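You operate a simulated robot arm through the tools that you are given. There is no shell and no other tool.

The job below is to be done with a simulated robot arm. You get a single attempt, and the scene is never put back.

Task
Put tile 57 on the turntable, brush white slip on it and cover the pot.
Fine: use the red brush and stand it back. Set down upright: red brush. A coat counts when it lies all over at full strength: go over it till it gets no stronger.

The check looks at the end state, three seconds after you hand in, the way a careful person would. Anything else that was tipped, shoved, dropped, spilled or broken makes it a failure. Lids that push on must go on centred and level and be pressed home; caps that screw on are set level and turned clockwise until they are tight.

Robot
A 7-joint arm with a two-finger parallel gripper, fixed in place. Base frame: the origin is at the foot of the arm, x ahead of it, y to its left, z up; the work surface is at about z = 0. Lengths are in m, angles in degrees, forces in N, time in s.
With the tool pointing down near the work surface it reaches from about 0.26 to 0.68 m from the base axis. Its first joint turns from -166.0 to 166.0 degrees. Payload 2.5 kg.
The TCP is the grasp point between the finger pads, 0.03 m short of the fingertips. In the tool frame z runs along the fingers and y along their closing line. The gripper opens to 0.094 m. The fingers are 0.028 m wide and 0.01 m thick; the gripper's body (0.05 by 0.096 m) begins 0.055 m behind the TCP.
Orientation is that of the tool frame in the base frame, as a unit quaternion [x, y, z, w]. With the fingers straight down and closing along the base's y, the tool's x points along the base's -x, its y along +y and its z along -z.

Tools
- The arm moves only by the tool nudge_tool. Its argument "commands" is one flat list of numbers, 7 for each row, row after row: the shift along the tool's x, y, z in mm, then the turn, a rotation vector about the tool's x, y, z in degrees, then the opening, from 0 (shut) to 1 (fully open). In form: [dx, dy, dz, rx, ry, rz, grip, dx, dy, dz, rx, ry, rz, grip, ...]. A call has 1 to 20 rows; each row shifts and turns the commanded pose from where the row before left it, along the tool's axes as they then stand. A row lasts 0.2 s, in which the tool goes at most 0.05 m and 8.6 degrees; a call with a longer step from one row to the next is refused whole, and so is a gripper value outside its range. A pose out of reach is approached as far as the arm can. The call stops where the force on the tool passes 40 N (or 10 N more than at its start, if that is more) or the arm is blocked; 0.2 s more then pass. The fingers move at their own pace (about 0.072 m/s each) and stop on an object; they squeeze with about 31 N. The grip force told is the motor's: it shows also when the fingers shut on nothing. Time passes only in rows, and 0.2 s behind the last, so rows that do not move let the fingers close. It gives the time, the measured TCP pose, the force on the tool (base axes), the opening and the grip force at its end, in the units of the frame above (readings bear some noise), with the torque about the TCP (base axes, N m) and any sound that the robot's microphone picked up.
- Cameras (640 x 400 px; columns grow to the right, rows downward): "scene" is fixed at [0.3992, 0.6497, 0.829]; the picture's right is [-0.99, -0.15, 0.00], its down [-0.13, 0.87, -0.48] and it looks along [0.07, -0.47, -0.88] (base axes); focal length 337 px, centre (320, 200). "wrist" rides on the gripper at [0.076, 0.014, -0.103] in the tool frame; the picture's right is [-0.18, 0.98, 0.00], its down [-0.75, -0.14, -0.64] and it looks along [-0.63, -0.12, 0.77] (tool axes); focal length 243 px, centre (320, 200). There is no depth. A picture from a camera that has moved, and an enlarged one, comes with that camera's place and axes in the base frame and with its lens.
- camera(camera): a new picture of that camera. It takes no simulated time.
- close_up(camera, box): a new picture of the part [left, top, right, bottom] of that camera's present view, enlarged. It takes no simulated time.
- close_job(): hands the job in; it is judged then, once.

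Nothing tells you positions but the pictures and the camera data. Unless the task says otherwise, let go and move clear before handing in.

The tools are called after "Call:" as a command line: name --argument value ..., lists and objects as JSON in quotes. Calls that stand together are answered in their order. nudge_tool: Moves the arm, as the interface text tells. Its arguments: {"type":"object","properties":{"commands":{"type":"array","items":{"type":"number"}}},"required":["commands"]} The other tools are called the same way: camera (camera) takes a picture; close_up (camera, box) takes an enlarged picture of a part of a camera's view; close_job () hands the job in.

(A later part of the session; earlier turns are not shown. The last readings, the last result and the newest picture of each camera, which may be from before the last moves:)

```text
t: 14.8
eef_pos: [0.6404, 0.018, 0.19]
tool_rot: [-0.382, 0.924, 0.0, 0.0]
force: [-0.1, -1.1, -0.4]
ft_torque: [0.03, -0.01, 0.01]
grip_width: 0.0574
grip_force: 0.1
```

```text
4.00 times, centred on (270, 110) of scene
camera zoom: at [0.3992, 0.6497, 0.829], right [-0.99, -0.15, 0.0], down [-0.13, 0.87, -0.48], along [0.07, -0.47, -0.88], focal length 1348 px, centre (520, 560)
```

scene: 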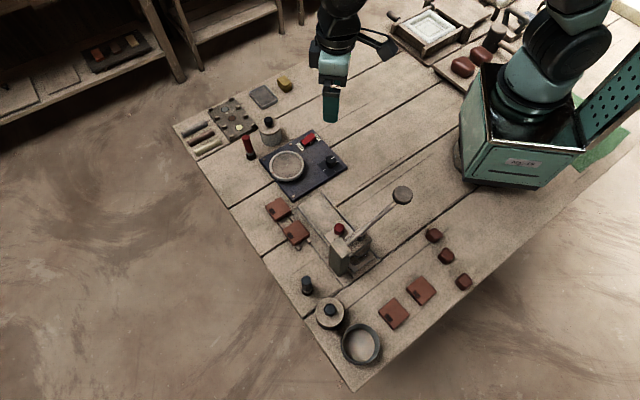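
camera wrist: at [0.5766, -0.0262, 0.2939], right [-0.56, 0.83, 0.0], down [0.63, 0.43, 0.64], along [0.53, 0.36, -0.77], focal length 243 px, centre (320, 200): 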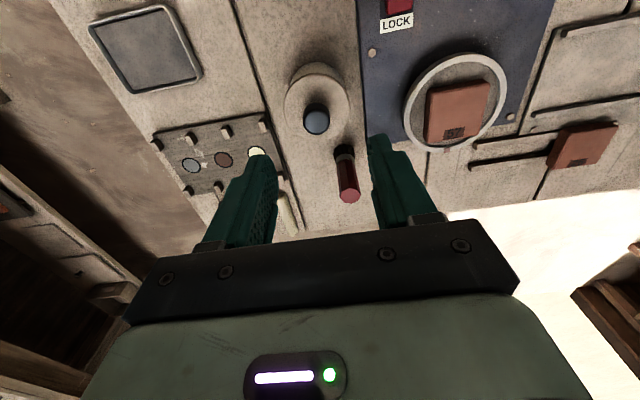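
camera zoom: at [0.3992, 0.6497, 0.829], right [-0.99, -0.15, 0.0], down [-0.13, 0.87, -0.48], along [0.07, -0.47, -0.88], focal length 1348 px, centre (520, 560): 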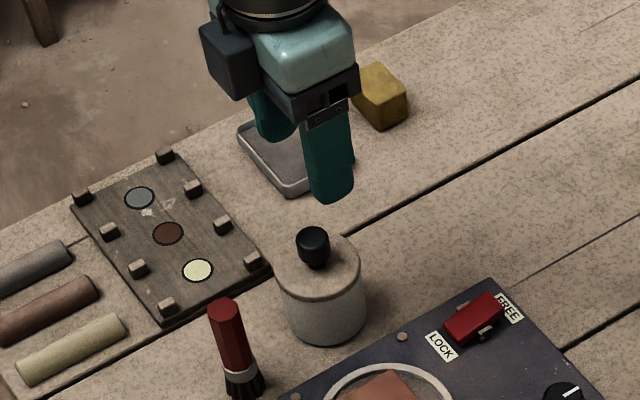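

Triangulating again gives the lid axis near (0.645, 0.018), plate z≈0.058, knob top z≈0.089. I shift to that and go down to just above the knob to check.

Call:
nudge_tool --commands '[-3.9, -3.2, 0, 0, 0, 0, 0.61, 0, 0, 20, 0, 0, 0, 0.61, 0, 0, 20, 0, 0, 0, 0.61, 0, 0, 15, 0, 0, 0, 0.61, 0, 0, 0, 0, 0, 0, 0.61]'

Call:
close_up --camera "wrist" --box '[220, 60, 420, 220]'

Call:
close_up --camera "scene" --box '[230, 80, 310, 150]'

```text
t: 16.0
eef_pos: [0.6456, 0.0184, 0.1333]
tool_rot: [-0.382, 0.924, 0.0, 0.001]
force: [0.5, 0.2, -0.3]
ft_torque: [-0.01, -0.01, 0.0]
grip_width: 0.0573
grip_force: 0.1
```

```text
2.50 times, centred on (320, 140) of wrist
camera zoom: at [0.582, -0.0246, 0.2373], right [-0.56, 0.83, 0.0], down [0.63, 0.43, 0.64], along [0.53, 0.36, -0.77], focal length 606 px, centre (320, 350)
```

zoom: 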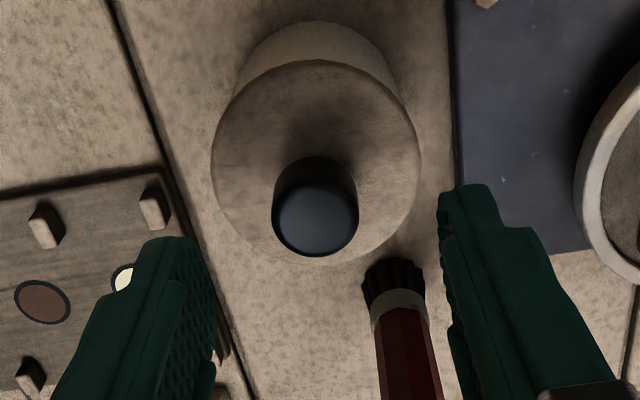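

```text
5.71 times, centred on (270, 115) of scene
camera zoom: at [0.3992, 0.6497, 0.829], right [-0.99, -0.15, 0.0], down [-0.13, 0.87, -0.48], along [0.07, -0.47, -0.88], focal length 1925 px, centre (606, 686)
```

zoom: 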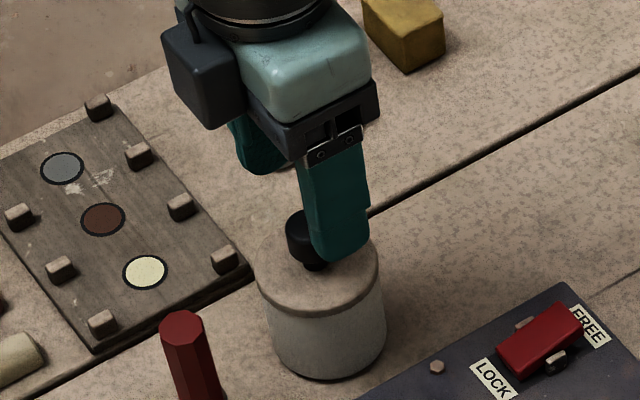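

Knob is centred within about 1.5 mm. Small correction, then down to grip height and close on the knob.

Call:
nudge_tool --commands '[-1.2, -1, 0, 0, 0, 0, 0.61, 0, 0, 18, 0, 0, 0, 0.61, 0, 0, 17, 0, 0, 0, 0.61, 0, 0, 0, 0, 0, 0, 0.61]'

Call:
close_up --camera "wrist" --box '[220, 80, 420, 240]'

Call:
close_up --camera "scene" --box '[240, 90, 310, 160]'

```text
t: 17.0
eef_pos: [0.6464, 0.0192, 0.0979]
tool_rot: [-0.382, 0.924, 0.0, 0.0]
force: [0.4, 0.3, -0.2]
ft_torque: [-0.01, 0.01, 0.0]
grip_width: 0.0574
grip_force: 0.1
```

```text
2.50 times, centred on (320, 160) of wrist
camera zoom: at [0.5823, -0.024, 0.2019], right [-0.56, 0.83, 0.0], down [0.63, 0.43, 0.64], along [0.53, 0.36, -0.77], focal length 606 px, centre (320, 300)
```

zoom: 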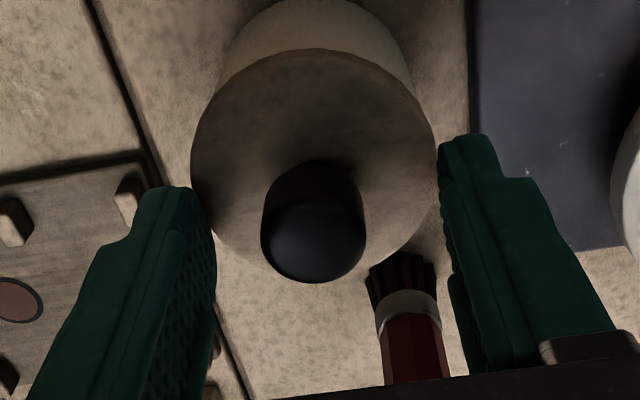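

```text
5.71 times, centred on (275, 125) of scene
camera zoom: at [0.3992, 0.6497, 0.829], right [-0.99, -0.15, 0.0], down [-0.13, 0.87, -0.48], along [0.07, -0.47, -0.88], focal length 1925 px, centre (577, 629)
```

zoom: 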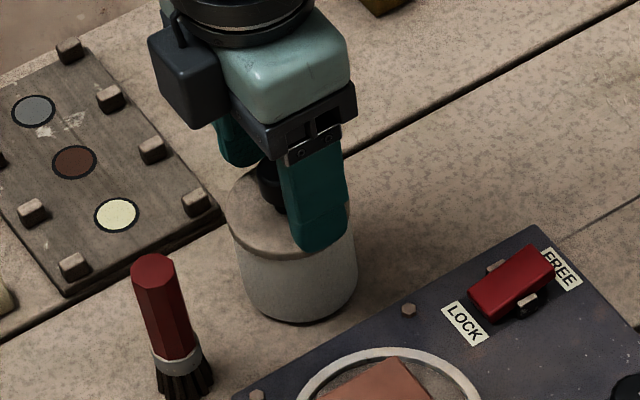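

Call:
nudge_tool --commands '[0, -1.4, 0, 0, 0, 0, 0.4, 0, 0, 0, 0, 0, 0, 0.31, 0, 0, 0, 0, 0, 0, 0.28, 0, 0, 0, 0, 0, 0, 0.28]'

Call:
close_up --camera "wrist" --box '[240, 100, 400, 240]'

```text
t: 18.0
eef_pos: [0.6473, 0.0171, 0.0991]
tool_rot: [-0.382, 0.924, 0.001, 0.0]
force: [-0.1, -0.1, -0.9]
ft_torque: [0.02, -0.01, -0.04]
grip_width: 0.0265
grip_force: 0.1
```

```text
2.86 times, centred on (320, 170) of wrist
camera zoom: at [0.5834, -0.0251, 0.2021], right [-0.56, 0.83, 0.0], down [0.63, 0.43, 0.64], along [0.53, 0.36, -0.77], focal length 693 px, centre (320, 286)
```

zoom: 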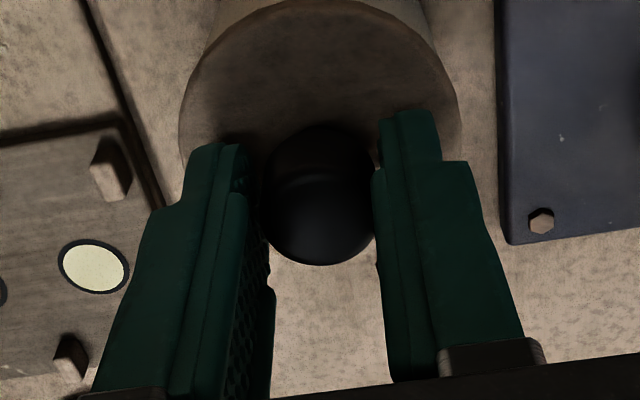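

Call:
nudge_tool --commands '[0, 0.4, 0, 0, 0, 0, 0.255, 0, 0, 0, 0, 0, 0, 0.235, 0, 0, 0, 0, 0, 0, 0.2, 0, 0, 0, 0, 0, 0, 0.15, 0, 0, 0, 0, 0, 0, 0.1, 0, 0, 0, 0, 0, 0, 0.1]'

Call:
close_up --camera "wrist" --box '[240, 100, 400, 240]'

```text
t: 19.4
eef_pos: [0.6469, 0.0172, 0.0984]
tool_rot: [-0.382, 0.924, 0.0, 0.0]
force: [2.6, -0.4, -0.8]
ft_torque: [0.02, -0.1, 0.02]
grip_width: 0.0227
grip_force: 31.2
```

```text
2.86 times, centred on (320, 170) of wrist
camera zoom: at [0.5831, -0.0251, 0.2021], right [-0.56, 0.83, 0.0], down [0.63, 0.43, 0.64], along [0.53, 0.36, -0.77], focal length 693 px, centre (320, 286)
```

zoom: 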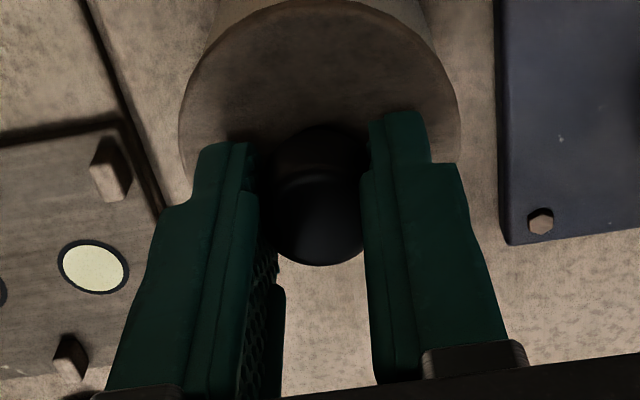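

Knob gripped at 22.7 mm. Lifting slowly, watching force for whether the lid is held.

Call:
nudge_tool --commands '[0, 0, -1.5, 0, 0, 0, 0.1, 0, 0, -1.5, 0, 0, 0, 0.1, 0, 0, 0, 0, 0, 0, 0.1]'

Call:
close_up --camera "scene" --box '[240, 100, 300, 160]'

```text
t: 20.2
eef_pos: [0.6467, 0.018, 0.1024]
tool_rot: [-0.382, 0.924, 0.0, 0.0]
force: [-0.7, -0.6, 0.3]
ft_torque: [0.03, 0.0, 0.02]
grip_width: 0.0222
grip_force: 31.2
heard: snap
```

```text
6.67 times, centred on (270, 130) of scene
camera zoom: at [0.3992, 0.6497, 0.829], right [-0.99, -0.15, 0.0], down [-0.13, 0.87, -0.48], along [0.07, -0.47, -0.88], focal length 2246 px, centre (653, 667)
```

zoom: 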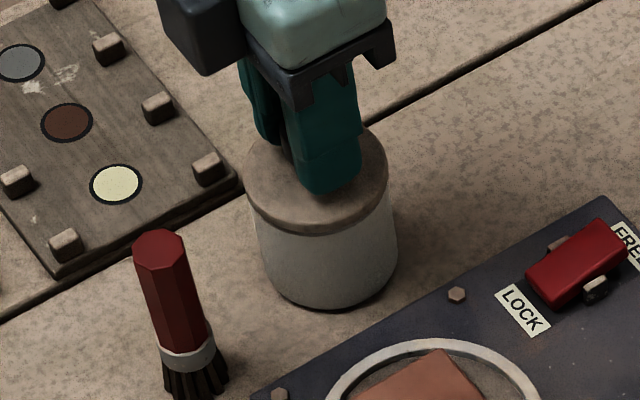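

A snap: it's a push-on lid and it has come free. Lifting further and checking that the pot stays put.

Call:
nudge_tool --commands '[0, 0, -4, 0, 0, 0, 0.1, 0, 0, -6, 0, 0, 0, 0.1, 0, 0, -10, 0, 0, 0, 0.1, 0, 0, -20, 0, 0, 0, 0.1, 0, 0, -20, 0, 0, 0, 0.1]'

Call:
camera --camera "wrist"

Call:
close_up --camera "scene" --box '[230, 80, 310, 160]'

```text
t: 21.4
eef_pos: [0.6474, 0.0179, 0.1624]
tool_rot: [-0.382, 0.924, 0.0, 0.0]
force: [-0.1, 0.1, -0.5]
ft_torque: [-0.01, 0.04, 0.03]
grip_width: 0.0224
grip_force: 31.2
```

```text
taken
camera wrist: at [0.5832, -0.0247, 0.2648], right [-0.56, 0.83, 0.0], down [0.63, 0.43, 0.64], along [0.53, 0.36, -0.77], focal length 243 px, centre (320, 200)
```

wrist: 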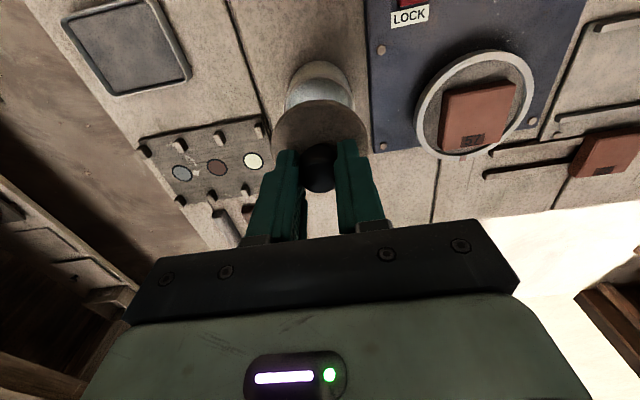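

```text
5.00 times, centred on (270, 120) of scene
camera zoom: at [0.3992, 0.6497, 0.829], right [-0.99, -0.15, 0.0], down [-0.13, 0.87, -0.48], along [0.07, -0.47, -0.88], focal length 1685 px, centre (570, 600)
```

zoom: 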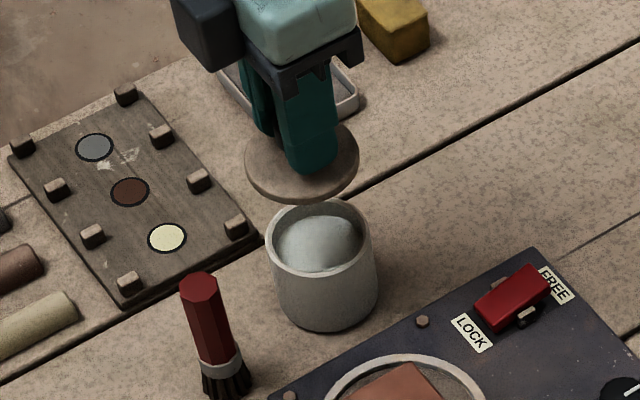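

The pot is open with white slip in it and stayed in place. I carry the lid to the empty stretch of table around (0.48, -0.10) and set it down there.

Call:
nudge_tool --commands '[33.6, 5.8, 0, 0, 0, 0, 0.1, 33.6, 5.8, 0, 0, 0, 0, 0.1, 33.6, 5.8, 0, 0, 0, 0, 0.1, 33.6, 5.8, 0, 0, 0, 0, 0.1, 33.6, 5.8, 0, 0, 0, 0, 0.1, 33.5, 5.7, 0, 0, 0, 0, 0.1, 0, 0, 30, 0, 0, 0, 0.1, 0, 0, 30, 0, 0, 0, 0.1, 0, 0, 0, 0, 0, 0, 0.1]'

Call:
camera --camera "wrist"

Call:
camera --camera "scene"

Call:
close_up --camera "scene" --box '[280, 60, 380, 150]'

```text
t: 23.4
eef_pos: [0.4809, -0.0992, 0.1011]
tool_rot: [-0.382, 0.924, 0.0, 0.0]
force: [-0.5, 0.0, -0.6]
ft_torque: [0.0, -0.02, -0.02]
grip_width: 0.0223
grip_force: 31.4
```

```text
taken
camera wrist: at [0.4173, -0.1428, 0.2044], right [-0.56, 0.83, 0.0], down [0.63, 0.43, 0.64], along [0.53, 0.36, -0.77], focal length 243 px, centre (320, 200)
```

wrist: 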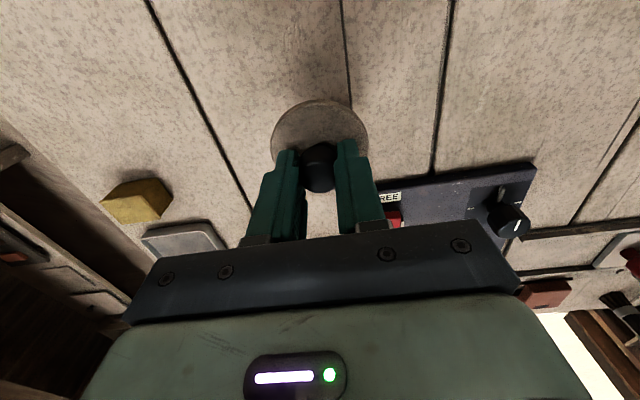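

```text
taken
```

scene: 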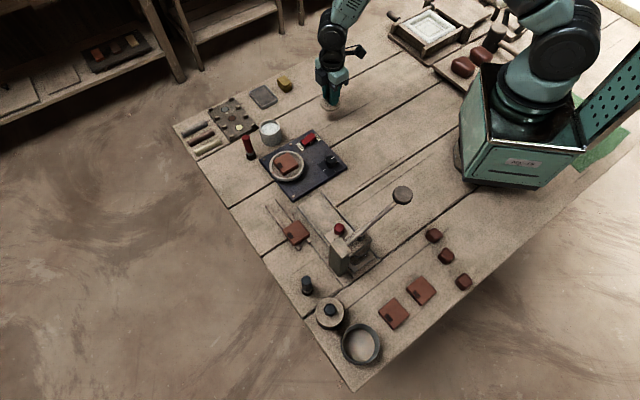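

```text
4.44 times, centred on (330, 105) of scene
camera zoom: at [0.3992, 0.6497, 0.829], right [-0.99, -0.15, 0.0], down [-0.13, 0.87, -0.48], along [0.07, -0.47, -0.88], focal length 1497 px, centre (276, 622)
```

zoom: 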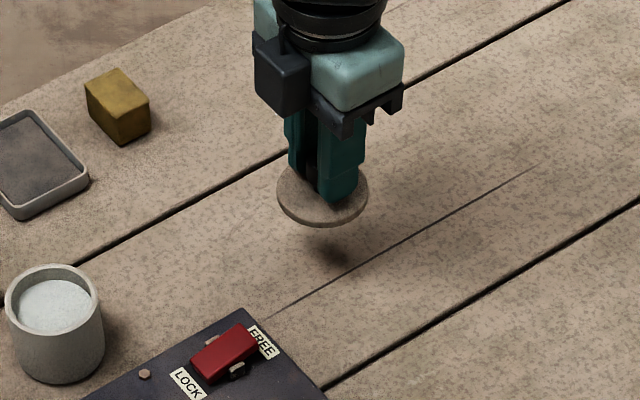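

Spot is clear. Lowering the lid towards the table, feeling for contact.

Call:
nudge_tool --commands '[0, 0, 20, 0, 0, 0, 0.1, 0, 0, 15, 0, 0, 0, 0.1, 0, 0, 6, 0, 0, 0, 0.1, 0, 0, 3, 0, 0, 0, 0.1, 0, 0, 0, 0, 0, 0, 0.1]'

Call:
close_up --camera "scene" --box '[300, 80, 360, 140]'

```text
t: 24.6
eef_pos: [0.4801, -0.0987, 0.057]
tool_rot: [-0.382, 0.924, 0.0, 0.0]
force: [-0.3, 0.5, 0.0]
ft_torque: [0.0, 0.0, 0.06]
grip_width: 0.0225
grip_force: 30.8
```

```text
6.67 times, centred on (330, 110) of scene
camera zoom: at [0.3992, 0.6497, 0.829], right [-0.99, -0.15, 0.0], down [-0.13, 0.87, -0.48], along [0.07, -0.47, -0.88], focal length 2246 px, centre (253, 800)
```

zoom: 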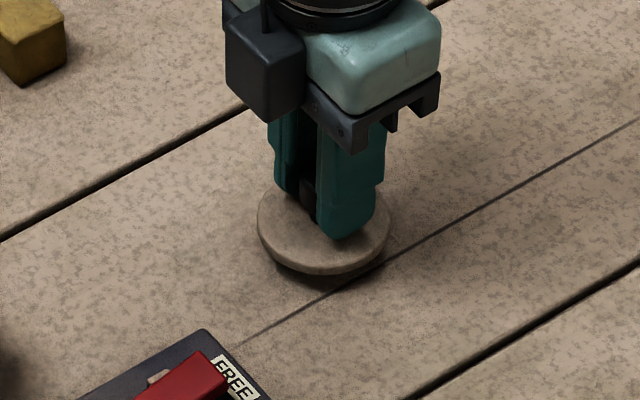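

Call:
nudge_tool --commands '[0, 0, 2, 0, 0, 0, 0.1, 0, 0, 2, 0, 0, 0, 0.1, 0, 0, 1.5, 0, 0, 0, 0.1, 0, 0, 0, 0, 0, 0, 0.1]'

Call:
close_up --camera "scene" --box '[300, 80, 360, 140]'

```text
t: 25.6
eef_pos: [0.4804, -0.1001, 0.0513]
tool_rot: [-0.383, 0.924, 0.0, 0.0]
force: [-0.3, 0.5, -0.6]
ft_torque: [-0.03, -0.01, -0.01]
grip_width: 0.0223
grip_force: 31.1
```

```text
6.67 times, centred on (330, 110) of scene
camera zoom: at [0.3992, 0.6497, 0.829], right [-0.99, -0.15, 0.0], down [-0.13, 0.87, -0.48], along [0.07, -0.47, -0.88], focal length 2246 px, centre (253, 800)
```

zoom: 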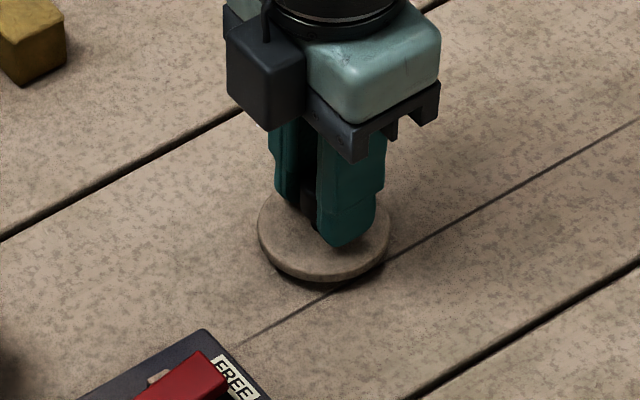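

Call:
nudge_tool --commands '[0, 0, 1.5, 0, 0, 0, 0.1, 0, 0, 1.5, 0, 0, 0, 0.1, 0, 0, 0, 0, 0, 0, 0.1]'

Call:
close_up --camera "scene" --box '[300, 80, 360, 140]'

```text
t: 26.4
eef_pos: [0.4794, -0.0998, 0.0482]
tool_rot: [-0.382, 0.924, 0.0, 0.0]
force: [0.3, 0.1, 0.2]
ft_torque: [0.01, 0.01, 0.0]
grip_width: 0.0227
grip_force: 31.3
```

```text
6.67 times, centred on (330, 110) of scene
camera zoom: at [0.3992, 0.6497, 0.829], right [-0.99, -0.15, 0.0], down [-0.13, 0.87, -0.48], along [0.07, -0.47, -0.88], focal length 2246 px, centre (253, 800)
```

zoom: 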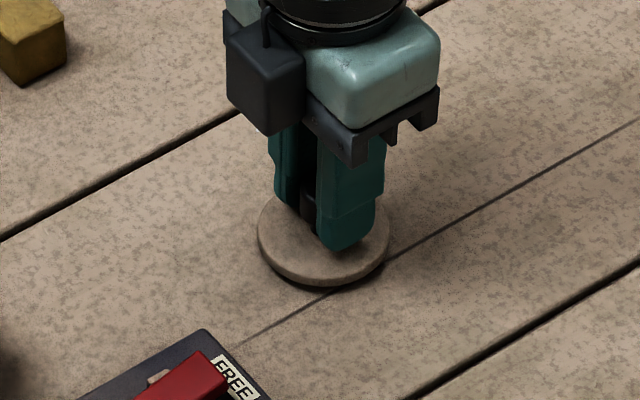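

Call:
nudge_tool --commands '[0, 0, 1, 0, 0, 0, 0.1, 0, 0, 1, 0, 0, 0, 0.1, 0, 0, 0, 0, 0, 0, 0.1]'

Call:
close_up --camera "scene" --box '[300, 80, 360, 140]'

```text
t: 27.2
eef_pos: [0.4812, -0.0999, 0.0461]
tool_rot: [-0.382, 0.924, 0.0, -0.001]
force: [0.1, -0.1, -0.8]
ft_torque: [-0.01, 0.0, 0.01]
grip_width: 0.0222
grip_force: 31.3
```

```text
6.67 times, centred on (330, 110) of scene
camera zoom: at [0.3992, 0.6497, 0.829], right [-0.99, -0.15, 0.0], down [-0.13, 0.87, -0.48], along [0.07, -0.47, -0.88], focal length 2246 px, centre (253, 800)
```

zoom: 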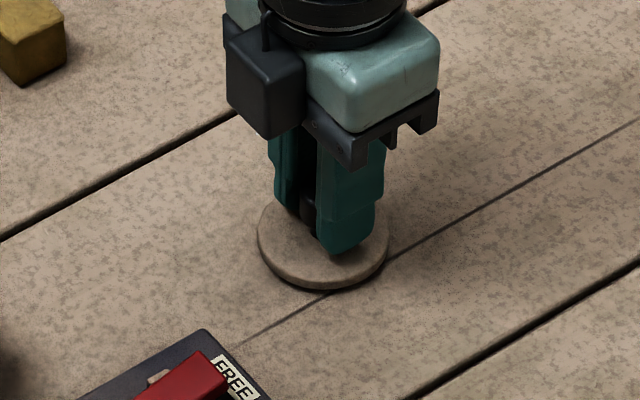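

Call:
nudge_tool --commands '[0, 0, 1, 0, 0, 0, 0.1, 0, 0, 1, 0, 0, 0, 0.1, 0, 0, 0, 0, 0, 0, 0.1]'

Call:
close_up --camera "scene" --box '[300, 80, 360, 140]'

```text
t: 28.0
eef_pos: [0.4802, -0.0992, 0.0467]
tool_rot: [-0.382, 0.924, 0.0, -0.001]
force: [-9.2, 1.4, 22.0]
ft_torque: [0.08, 0.34, -0.01]
grip_width: 0.0227
grip_force: 31.7
```

```text
6.67 times, centred on (330, 110) of scene
camera zoom: at [0.3992, 0.6497, 0.829], right [-0.99, -0.15, 0.0], down [-0.13, 0.87, -0.48], along [0.07, -0.47, -0.88], focal length 2246 px, centre (253, 800)
```

zoom: 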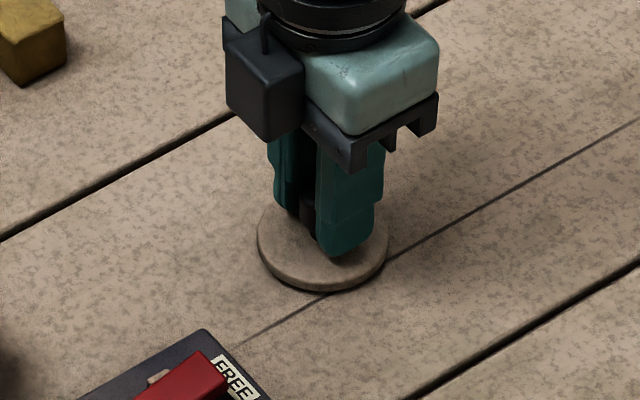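

The lid is resting on the table. I ease off and release it.

Call:
nudge_tool --commands '[0, 0, -1.3, 0, 0, 0, 0.1, 0, 0, 0, 0, 0, 0, 0.1, 0, 0, 0, 0, 0, 0, 0.35, 0, 0, 0, 0, 0, 0, 0.6, 0, 0, 0, 0, 0, 0, 0.6, 0, 0, -15, 0, 0, 0, 0.6, 0, 0, -30, 0, 0, 0, 0.6, 0, 0, -40, 0, 0, 0, 0.6, 0, 0, -20, 0, 0, 0, 0.6]'

Call:
camera --camera "wrist"

Call:
close_up --camera "wrist" --box '[240, 40, 400, 160]'

Call:
close_up --camera "scene" --box '[300, 80, 360, 140]'

```text
t: 30.0
eef_pos: [0.4793, -0.099, 0.1504]
tool_rot: [-0.382, 0.924, -0.001, 0.0]
force: [-1.1, -0.4, -0.6]
ft_torque: [-0.01, -0.01, -0.04]
grip_width: 0.0562
grip_force: 0.0
```

```text
taken
camera wrist: at [0.4161, -0.1421, 0.2552], right [-0.56, 0.83, 0.0], down [0.63, 0.43, 0.64], along [0.53, 0.36, -0.77], focal length 243 px, centre (320, 200)
```

wrist: 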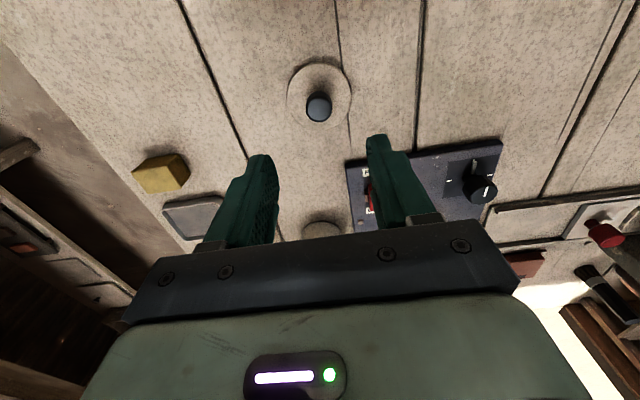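

```text
3.33 times, centred on (320, 100) of wrist
camera zoom: at [0.4161, -0.1421, 0.2552], right [-0.56, 0.83, 0.0], down [0.63, 0.43, 0.64], along [0.53, 0.36, -0.77], focal length 809 px, centre (320, 533)
```

zoom: 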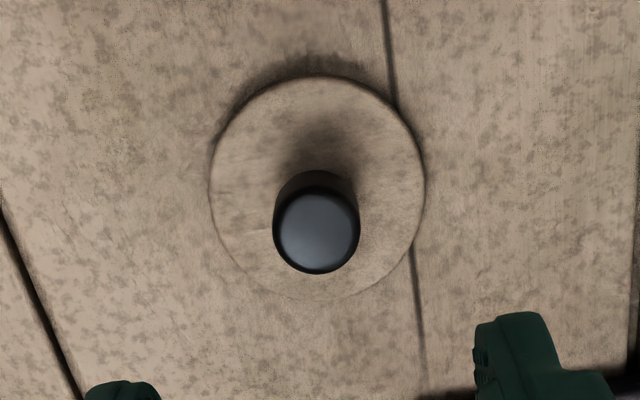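

```text
6.67 times, centred on (330, 110) of scene
camera zoom: at [0.3992, 0.6497, 0.829], right [-0.99, -0.15, 0.0], down [-0.13, 0.87, -0.48], along [0.07, -0.47, -0.88], focal length 2246 px, centre (253, 800)
```

zoom: 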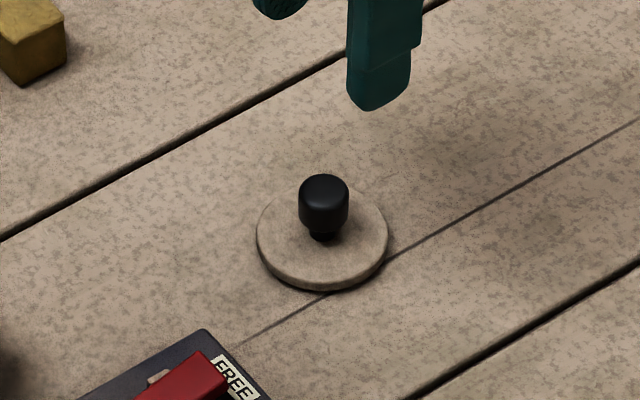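

Lid stands safely on the table with its knob up. Next, the red brush at about (0.689, 0.094): I turn the tool so it faces outward and move above the brush.

Call:
nudge_tool --commands '[0, 0, -6, 0, 0, 7.4, 0.6, 0, 0, -6, 0, 0, 7.4, 0.6, 0, 0, -6, 0, 0, 7.4, 0.6, 0, 0, -6, 0, 0, 7.4, 0.6, 0, 0, -6, 0, 0, 7.4, 0.6, -33.4, 23.1, 0, 0, 0, 0, 0.6, -33.4, 23.1, 0, 0, 0, 0, 0.6, -33.4, 23.1, 0, 0, 0, 0, 0.6, -33.4, 23.1, 0, 0, 0, 0, 0.6, -33.4, 23.1, 0, 0, 0, 0, 0.6, -33.4, 23.1, 0, 0, 0, 0, 0.6, -30, 23.1, 0, 0, 0, 0, 0.6, 0, 0, 0, 0, 0, 0, 0.6]'

Call:
camera --camera "wrist"

Call:
camera --camera "scene"

Call:
close_up --camera "wrist" --box '[220, 40, 420, 200]'

```text
t: 32.8
eef_pos: [0.6835, 0.0933, 0.1813]
tool_rot: [-0.069, 0.998, -0.001, -0.001]
force: [0.2, -0.5, -0.5]
ft_torque: [0.01, 0.02, 0.0]
grip_width: 0.0564
grip_force: 0.1
```

```text
taken
camera wrist: at [0.6053, 0.0973, 0.284], right [0.05, 1.0, 0.0], down [0.77, -0.04, 0.64], along [0.64, -0.03, -0.77], focal length 243 px, centre (320, 200)
```

wrist: 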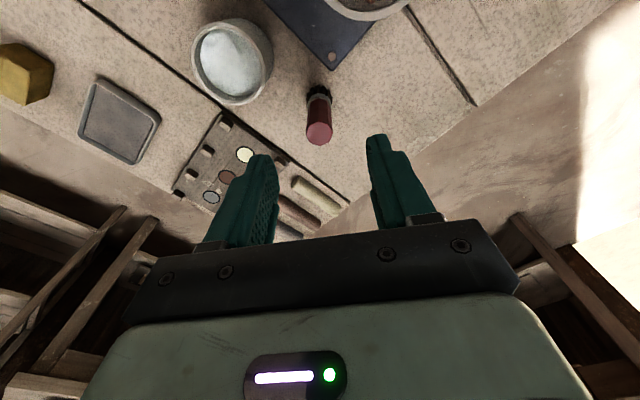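

```text
taken
```

scene: 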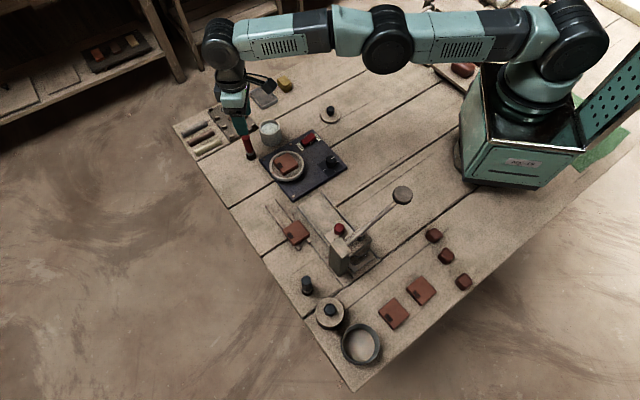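

```text
2.50 times, centred on (320, 120) of wrist
camera zoom: at [0.6053, 0.0973, 0.284], right [0.05, 1.0, 0.0], down [0.77, -0.04, 0.64], along [0.64, -0.03, -0.77], focal length 606 px, centre (320, 400)
```

zoom: 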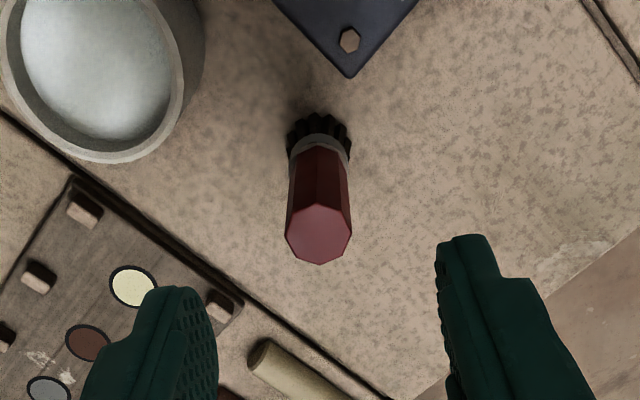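

The arm reaches here with the tool still vertical. The brush is about 7 mm further out; I correct, descend part-way and check.

Call:
nudge_tool --commands '[-6.8, -2, 0, 0, 0, 0, 0.6, 0, 0, 20, 0, 0, 0, 0.6, 0, 0, 20, 0, 0, 0, 0.6, 0, 0, 0, 0, 0, 0, 0.6]'

Call:
close_up --camera "wrist" --box '[220, 60, 420, 220]'

Call:
close_up --camera "scene" --box '[210, 90, 290, 170]'

```text
t: 33.8
eef_pos: [0.6825, 0.092, 0.1416]
tool_rot: [-0.068, 0.998, 0.0, 0.001]
force: [0.4, -0.6, 0.6]
ft_torque: [-0.04, 0.02, -0.01]
grip_width: 0.0563
grip_force: 0.0
out of reach, approached as far as the arm can: row 1
```

```text
2.50 times, centred on (320, 140) of wrist
camera zoom: at [0.6049, 0.0955, 0.2444], right [0.05, 1.0, 0.0], down [0.77, -0.04, 0.64], along [0.64, -0.03, -0.77], focal length 606 px, centre (320, 350)
```

zoom: 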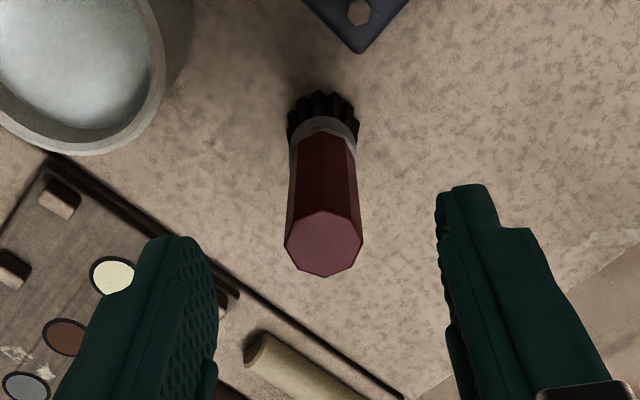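

```text
5.00 times, centred on (250, 130) of scene
camera zoom: at [0.3992, 0.6497, 0.829], right [-0.99, -0.15, 0.0], down [-0.13, 0.87, -0.48], along [0.07, -0.47, -0.88], focal length 1685 px, centre (670, 550)
```

zoom: 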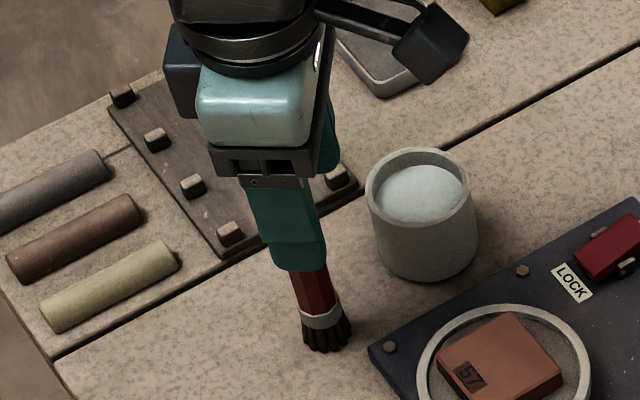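

The straight-down tool runs out of reach here, so I tilt the fingers 10° outward about their closing line (keeps the pads vertical along the brush) and re-centre.

Call:
nudge_tool --commands '[0, 0, 0, 0, -5, 0, 0.6, 0, 0, 0, 0, -5, 0, 0.6, -8, 0.5, 1.4, 0, 0, 0, 0.6, 0, 0, 0, 0, 0, 0, 0.6]'

Call:
close_up --camera "wrist" --box '[220, 60, 420, 220]'

Call:
close_up --camera "scene" --box '[210, 90, 290, 170]'

```text
t: 34.8
eef_pos: [0.6939, 0.0947, 0.1402]
tool_rot: [-0.069, 0.994, 0.006, 0.087]
force: [-0.2, -0.2, 0.5]
ft_torque: [-0.01, 0.01, 0.0]
grip_width: 0.0562
grip_force: 0.1
```

```text
2.50 times, centred on (320, 140) of wrist
camera zoom: at [0.5987, 0.096, 0.2296], right [0.04, 1.0, 0.03], down [0.64, -0.05, 0.76], along [0.76, -0.01, -0.64], focal length 606 px, centre (320, 350)
```

zoom: 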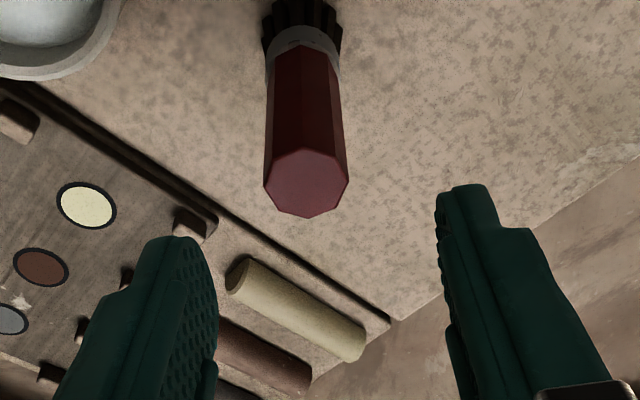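

```text
5.00 times, centred on (250, 130) of scene
camera zoom: at [0.3992, 0.6497, 0.829], right [-0.99, -0.15, 0.0], down [-0.13, 0.87, -0.48], along [0.07, -0.47, -0.88], focal length 1685 px, centre (670, 550)
```

zoom: 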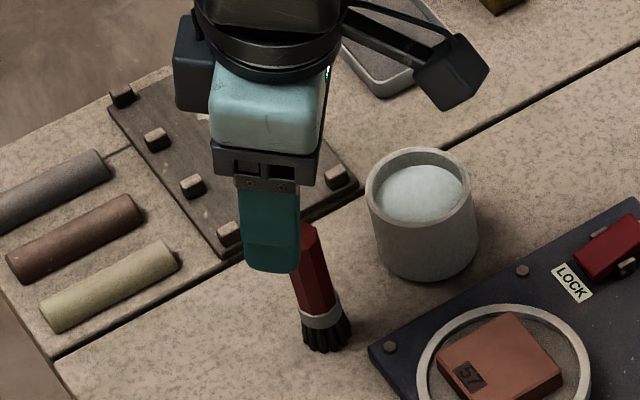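

Brush axis is at (0.690, 0.093); I shift the small remainder and descend vertically around it to grip height.

Call:
nudge_tool --commands '[2.2, -1.5, -0.4, 0, 0, 0, 0.6, 3.5, 0, 20, 0, 0, 0, 0.6, 3.5, 0, 20, 0, 0, 0, 0.6, 0, 0, 0, 0, 0, 0, 0.6]'

Call:
close_up --camera "wrist" --box '[220, 80, 420, 240]'

Call:
close_up --camera "scene" --box '[210, 90, 290, 170]'

```text
t: 35.8
eef_pos: [0.6913, 0.0916, 0.1008]
tool_rot: [-0.069, 0.994, 0.006, 0.087]
force: [0.4, -0.3, -0.1]
ft_torque: [0.0, 0.03, -0.03]
grip_width: 0.0565
grip_force: 0.2
```

```text
2.50 times, centred on (320, 160) of wrist
camera zoom: at [0.5978, 0.0942, 0.1896], right [0.04, 1.0, 0.03], down [0.64, -0.05, 0.76], along [0.76, -0.01, -0.65], focal length 606 px, centre (320, 300)
```

zoom: 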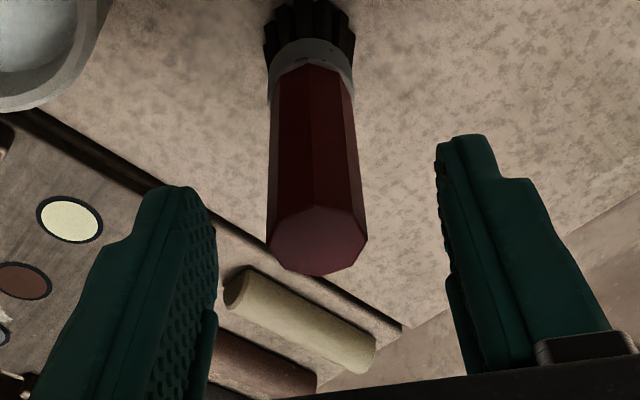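

```text
5.00 times, centred on (250, 130) of scene
camera zoom: at [0.3992, 0.6497, 0.829], right [-0.99, -0.15, 0.0], down [-0.13, 0.87, -0.48], along [0.07, -0.47, -0.88], focal length 1685 px, centre (670, 550)
```

zoom: 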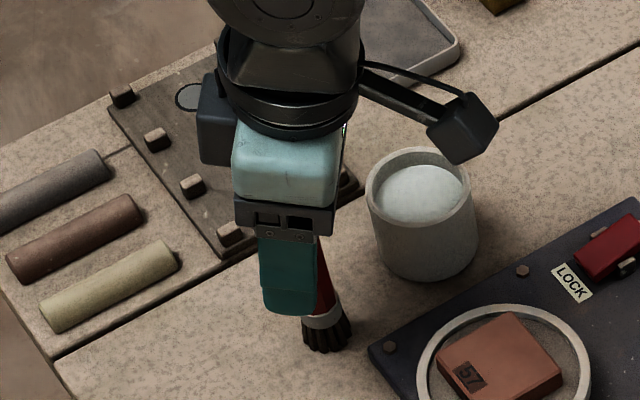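

Call:
nudge_tool --commands '[2.2, 0, -0.4, 0, 0, 0, 0.6, 2.3, 0, 12.8, 0, 0, 0, 0.6, 2.3, 0, 12.8, 0, 0, 0, 0.6, 0, 0, 0, 0, 0, 0, 0.6]'

Call:
close_up --camera "wrist" --box '[220, 100, 420, 260]'

Call:
close_up --camera "scene" --box '[220, 100, 290, 170]'

```text
t: 36.8
eef_pos: [0.6882, 0.0921, 0.0749]
tool_rot: [-0.068, 0.994, 0.005, 0.087]
force: [0.6, 0.3, 1.2]
ft_torque: [0.01, 0.01, 0.02]
grip_width: 0.0566
grip_force: 0.0
```

```text
2.50 times, centred on (320, 180) of wrist
camera zoom: at [0.5944, 0.0937, 0.1623], right [0.04, 1.0, 0.03], down [0.64, -0.05, 0.76], along [0.76, -0.01, -0.65], focal length 606 px, centre (320, 250)
```

zoom: 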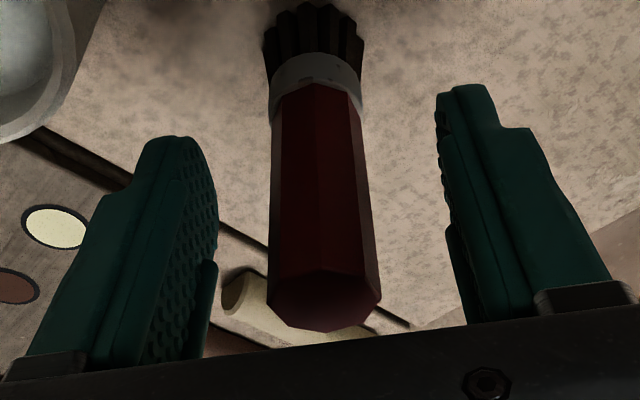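

```text
5.71 times, centred on (255, 135) of scene
camera zoom: at [0.3992, 0.6497, 0.829], right [-0.99, -0.15, 0.0], down [-0.13, 0.87, -0.48], along [0.07, -0.47, -0.88], focal length 1925 px, centre (691, 571)
```

zoom: 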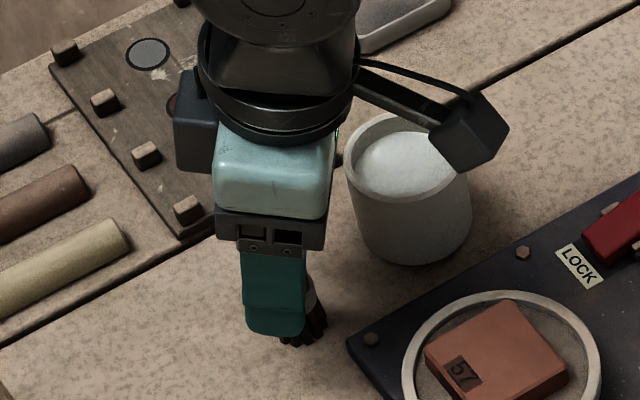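

Brush sits between the fingers. Closing part-way to check centring before contact.

Call:
nudge_tool --commands '[0, 0, 0, 0, 0, 0, 0.45, 0, 0, 0, 0, 0, 0, 0.32, 0, 0, 0, 0, 0, 0, 0.3]'

Call:
close_up --camera "wrist" --box '[240, 110, 400, 240]'

```text
t: 37.6
eef_pos: [0.6874, 0.0919, 0.0747]
tool_rot: [-0.068, 0.994, 0.005, 0.087]
force: [0.2, -0.5, 0.1]
ft_torque: [-0.03, 0.01, -0.03]
grip_width: 0.0283
grip_force: 0.2
```

```text
3.08 times, centred on (320, 175) of wrist
camera zoom: at [0.5944, 0.0937, 0.1624], right [0.04, 1.0, 0.03], down [0.64, -0.05, 0.76], along [0.76, -0.01, -0.65], focal length 746 px, centre (320, 277)
```

zoom: 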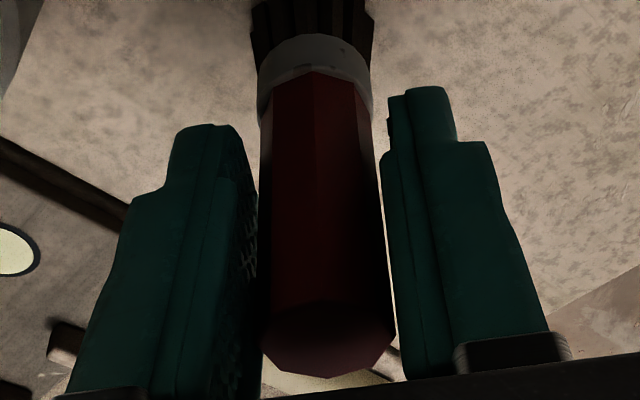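

Call:
nudge_tool --commands '[0, -0.5, 0, 0, 0, 0, 0.27, 0, 0, 0, 0, 0, 0, 0.25, 0, 0, 0, 0, 0, 0, 0.235, 0, 0, 0, 0, 0, 0, 0.22, 0, 0, 0, 0, 0, 0, 0.18, 0, 0, 0, 0, 0, 0, 0.1, 0, 0, 0, 0, 0, 0, 0.05]'

Call:
close_up --camera "wrist" --box '[240, 110, 400, 240]'

Call:
close_up --camera "scene" --box '[220, 100, 290, 170]'

```text
t: 39.2
eef_pos: [0.6882, 0.0909, 0.074]
tool_rot: [-0.069, 0.994, 0.007, 0.087]
force: [0.0, -0.1, -0.2]
ft_torque: [0.01, -0.01, -0.01]
grip_width: 0.0253
grip_force: 31.2
```

```text
3.08 times, centred on (320, 175) of wrist
camera zoom: at [0.5944, 0.0934, 0.1624], right [0.04, 1.0, 0.03], down [0.64, -0.05, 0.76], along [0.76, -0.01, -0.65], focal length 746 px, centre (320, 277)
```

zoom: 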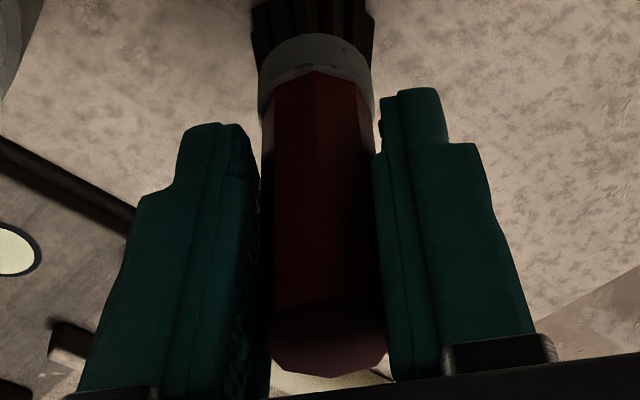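

```text
5.71 times, centred on (255, 135) of scene
camera zoom: at [0.3992, 0.6497, 0.829], right [-0.99, -0.15, 0.0], down [-0.13, 0.87, -0.48], along [0.07, -0.47, -0.88], focal length 1925 px, centre (691, 571)
```

zoom: 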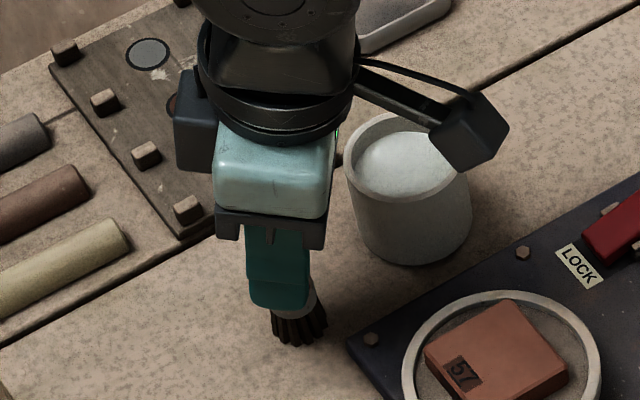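

Brush gripped (25 mm). Lifting it straight up.

Call:
nudge_tool --commands '[-1.4, 0, -8, 0, 0, 0, 0.05, -3, 0, -17, 0, 0, 0, 0.05, -3.5, 0, -20, 0, 0, 0, 0.05, -3.9, 0, -22, 0, 0, 0, 0.05, 0, 0, 0, 0, 0, 0, 0.05]'

Call:
camera --camera "wrist"

Call:
close_up --camera "scene" --box '[210, 90, 310, 180]'

```text
t: 40.4
eef_pos: [0.6902, 0.0911, 0.1416]
tool_rot: [-0.068, 0.994, 0.006, 0.087]
force: [0.2, 0.4, -0.1]
ft_torque: [0.0, -0.01, 0.0]
grip_width: 0.0252
grip_force: 30.9
```

```text
taken
camera wrist: at [0.5955, 0.0934, 0.2312], right [0.04, 1.0, 0.03], down [0.64, -0.05, 0.76], along [0.76, -0.01, -0.65], focal length 243 px, centre (320, 200)
```

wrist: 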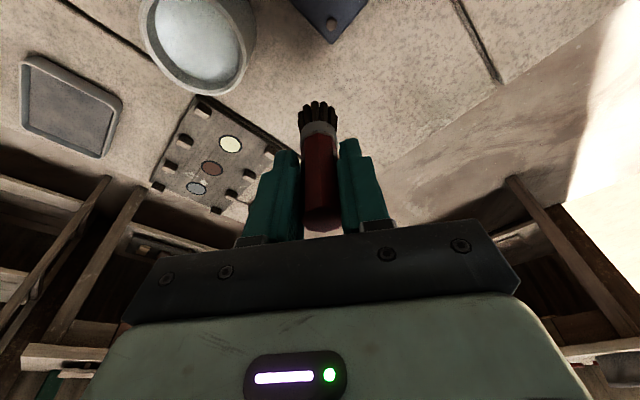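

```text
4.44 times, centred on (260, 135) of scene
camera zoom: at [0.3992, 0.6497, 0.829], right [-0.99, -0.15, 0.0], down [-0.13, 0.87, -0.48], along [0.07, -0.47, -0.88], focal length 1497 px, centre (587, 489)
```

zoom: 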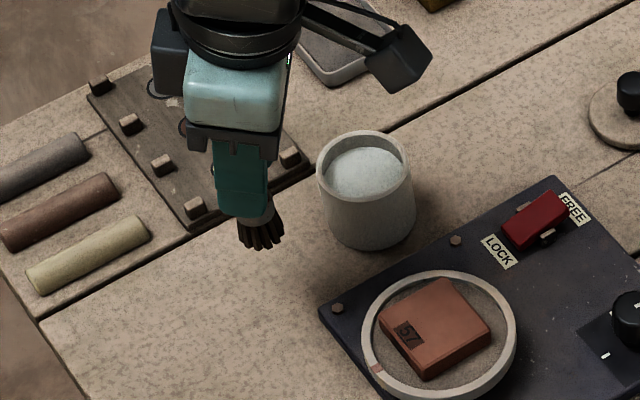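

Brush is up and vertical. Moving over the open pot, whose centre is about (0.6455, 0.018).

Call:
nudge_tool --commands '[0, 0, -8, 0, 0, 0, 0.05, 17.2, -22.5, -2.8, 0, 0, 0, 0.05, 17.2, -22.5, -2.8, 0, 0, 0, 0.05, 17.2, -22.5, -2.8, 0, 0, 0, 0.05, 0, 0, 0, 0, 0, 0, 0.05]'

Call:
camera --camera "wrist"

Call:
close_up --camera "wrist" --box '[240, 40, 400, 180]'

Call:
close_up --camera "scene" --box '[230, 80, 310, 160]'

```text
t: 41.6
eef_pos: [0.6449, 0.0175, 0.1504]
tool_rot: [-0.069, 0.994, 0.006, 0.087]
force: [0.8, -0.2, -0.4]
ft_torque: [0.04, -0.02, 0.01]
grip_width: 0.0252
grip_force: 31.0
```

```text
taken
camera wrist: at [0.5512, 0.0188, 0.2397], right [0.04, 1.0, 0.03], down [0.64, -0.05, 0.76], along [0.76, -0.01, -0.65], focal length 243 px, centre (320, 200)
```

wrist: 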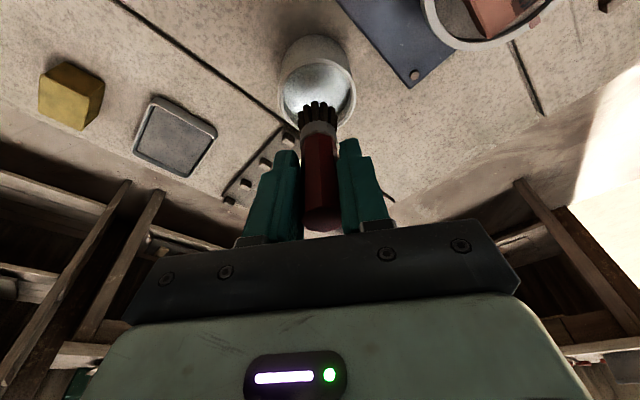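

```text
2.86 times, centred on (320, 110) of wrist
camera zoom: at [0.5512, 0.0188, 0.2397], right [0.04, 1.0, 0.03], down [0.64, -0.05, 0.76], along [0.76, -0.01, -0.65], focal length 693 px, centre (320, 457)
```

zoom: 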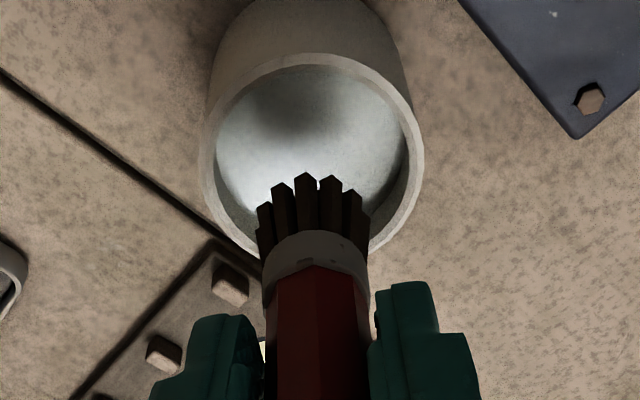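

```text
5.00 times, centred on (270, 120) of scene
camera zoom: at [0.3992, 0.6497, 0.829], right [-0.99, -0.15, 0.0], down [-0.13, 0.87, -0.48], along [0.07, -0.47, -0.88], focal length 1685 px, centre (570, 600)
```

zoom: 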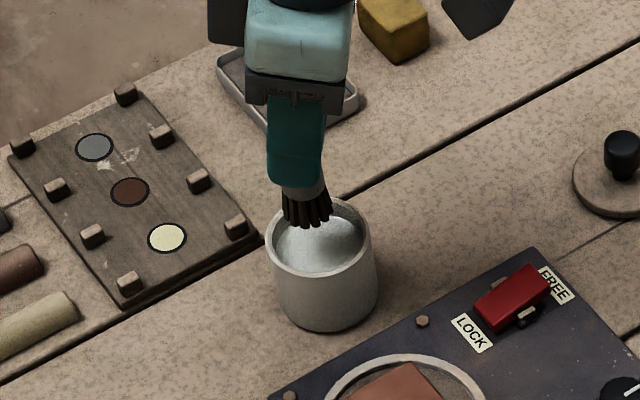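

Well centred over the pot. Dipping the bristles about 40 mm down into the slip.

Call:
nudge_tool --commands '[2.5, 0, 14.1, 0, 0, 0, 0.05, 2.5, 0, 14.1, 0, 0, 0, 0.05, 1.7, 0, 9.9, 0, 0, 0, 0.05, 0.9, 0, 4.9, 0, 0, 0, 0.05, 0, 0, 0, 0, 0, 0, 0.05]'

Call:
close_up --camera "wrist" --box '[240, 60, 400, 200]'

Call:
close_up --camera "scene" --box '[235, 90, 305, 160]'

```text
t: 42.8
eef_pos: [0.6473, 0.0171, 0.1077]
tool_rot: [-0.068, 0.994, 0.007, 0.09]
force: [8.2, 1.2, 25.2]
ft_torque: [0.15, -0.25, 0.04]
grip_width: 0.0239
grip_force: 30.8
```

```text
2.86 times, centred on (320, 130) of wrist
camera zoom: at [0.5518, 0.0189, 0.1957], right [0.04, 1.0, 0.03], down [0.64, -0.05, 0.77], along [0.77, -0.01, -0.64], focal length 693 px, centre (320, 400)
```

zoom: 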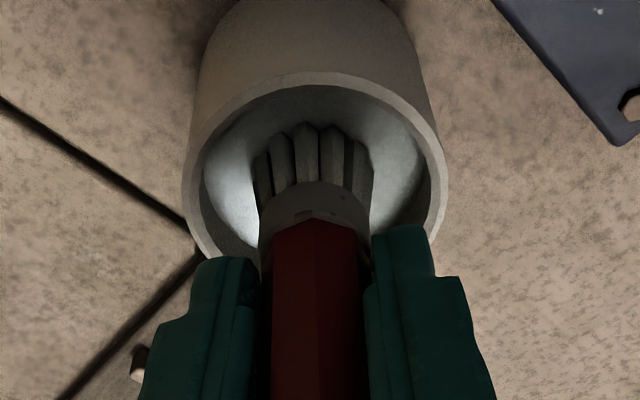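

```text
5.71 times, centred on (270, 125) of scene
camera zoom: at [0.3992, 0.6497, 0.829], right [-0.99, -0.15, 0.0], down [-0.13, 0.87, -0.48], along [0.07, -0.47, -0.88], focal length 1925 px, centre (606, 629)
```

zoom: 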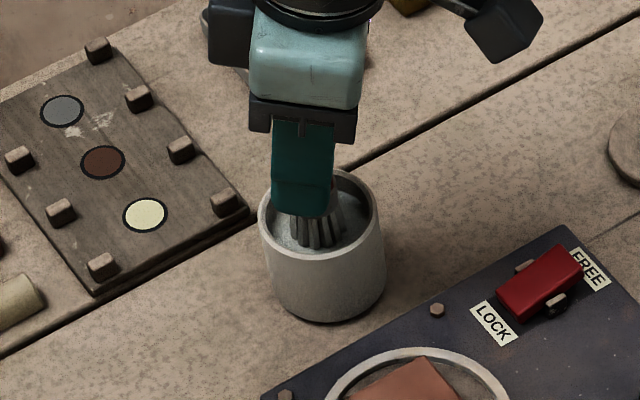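

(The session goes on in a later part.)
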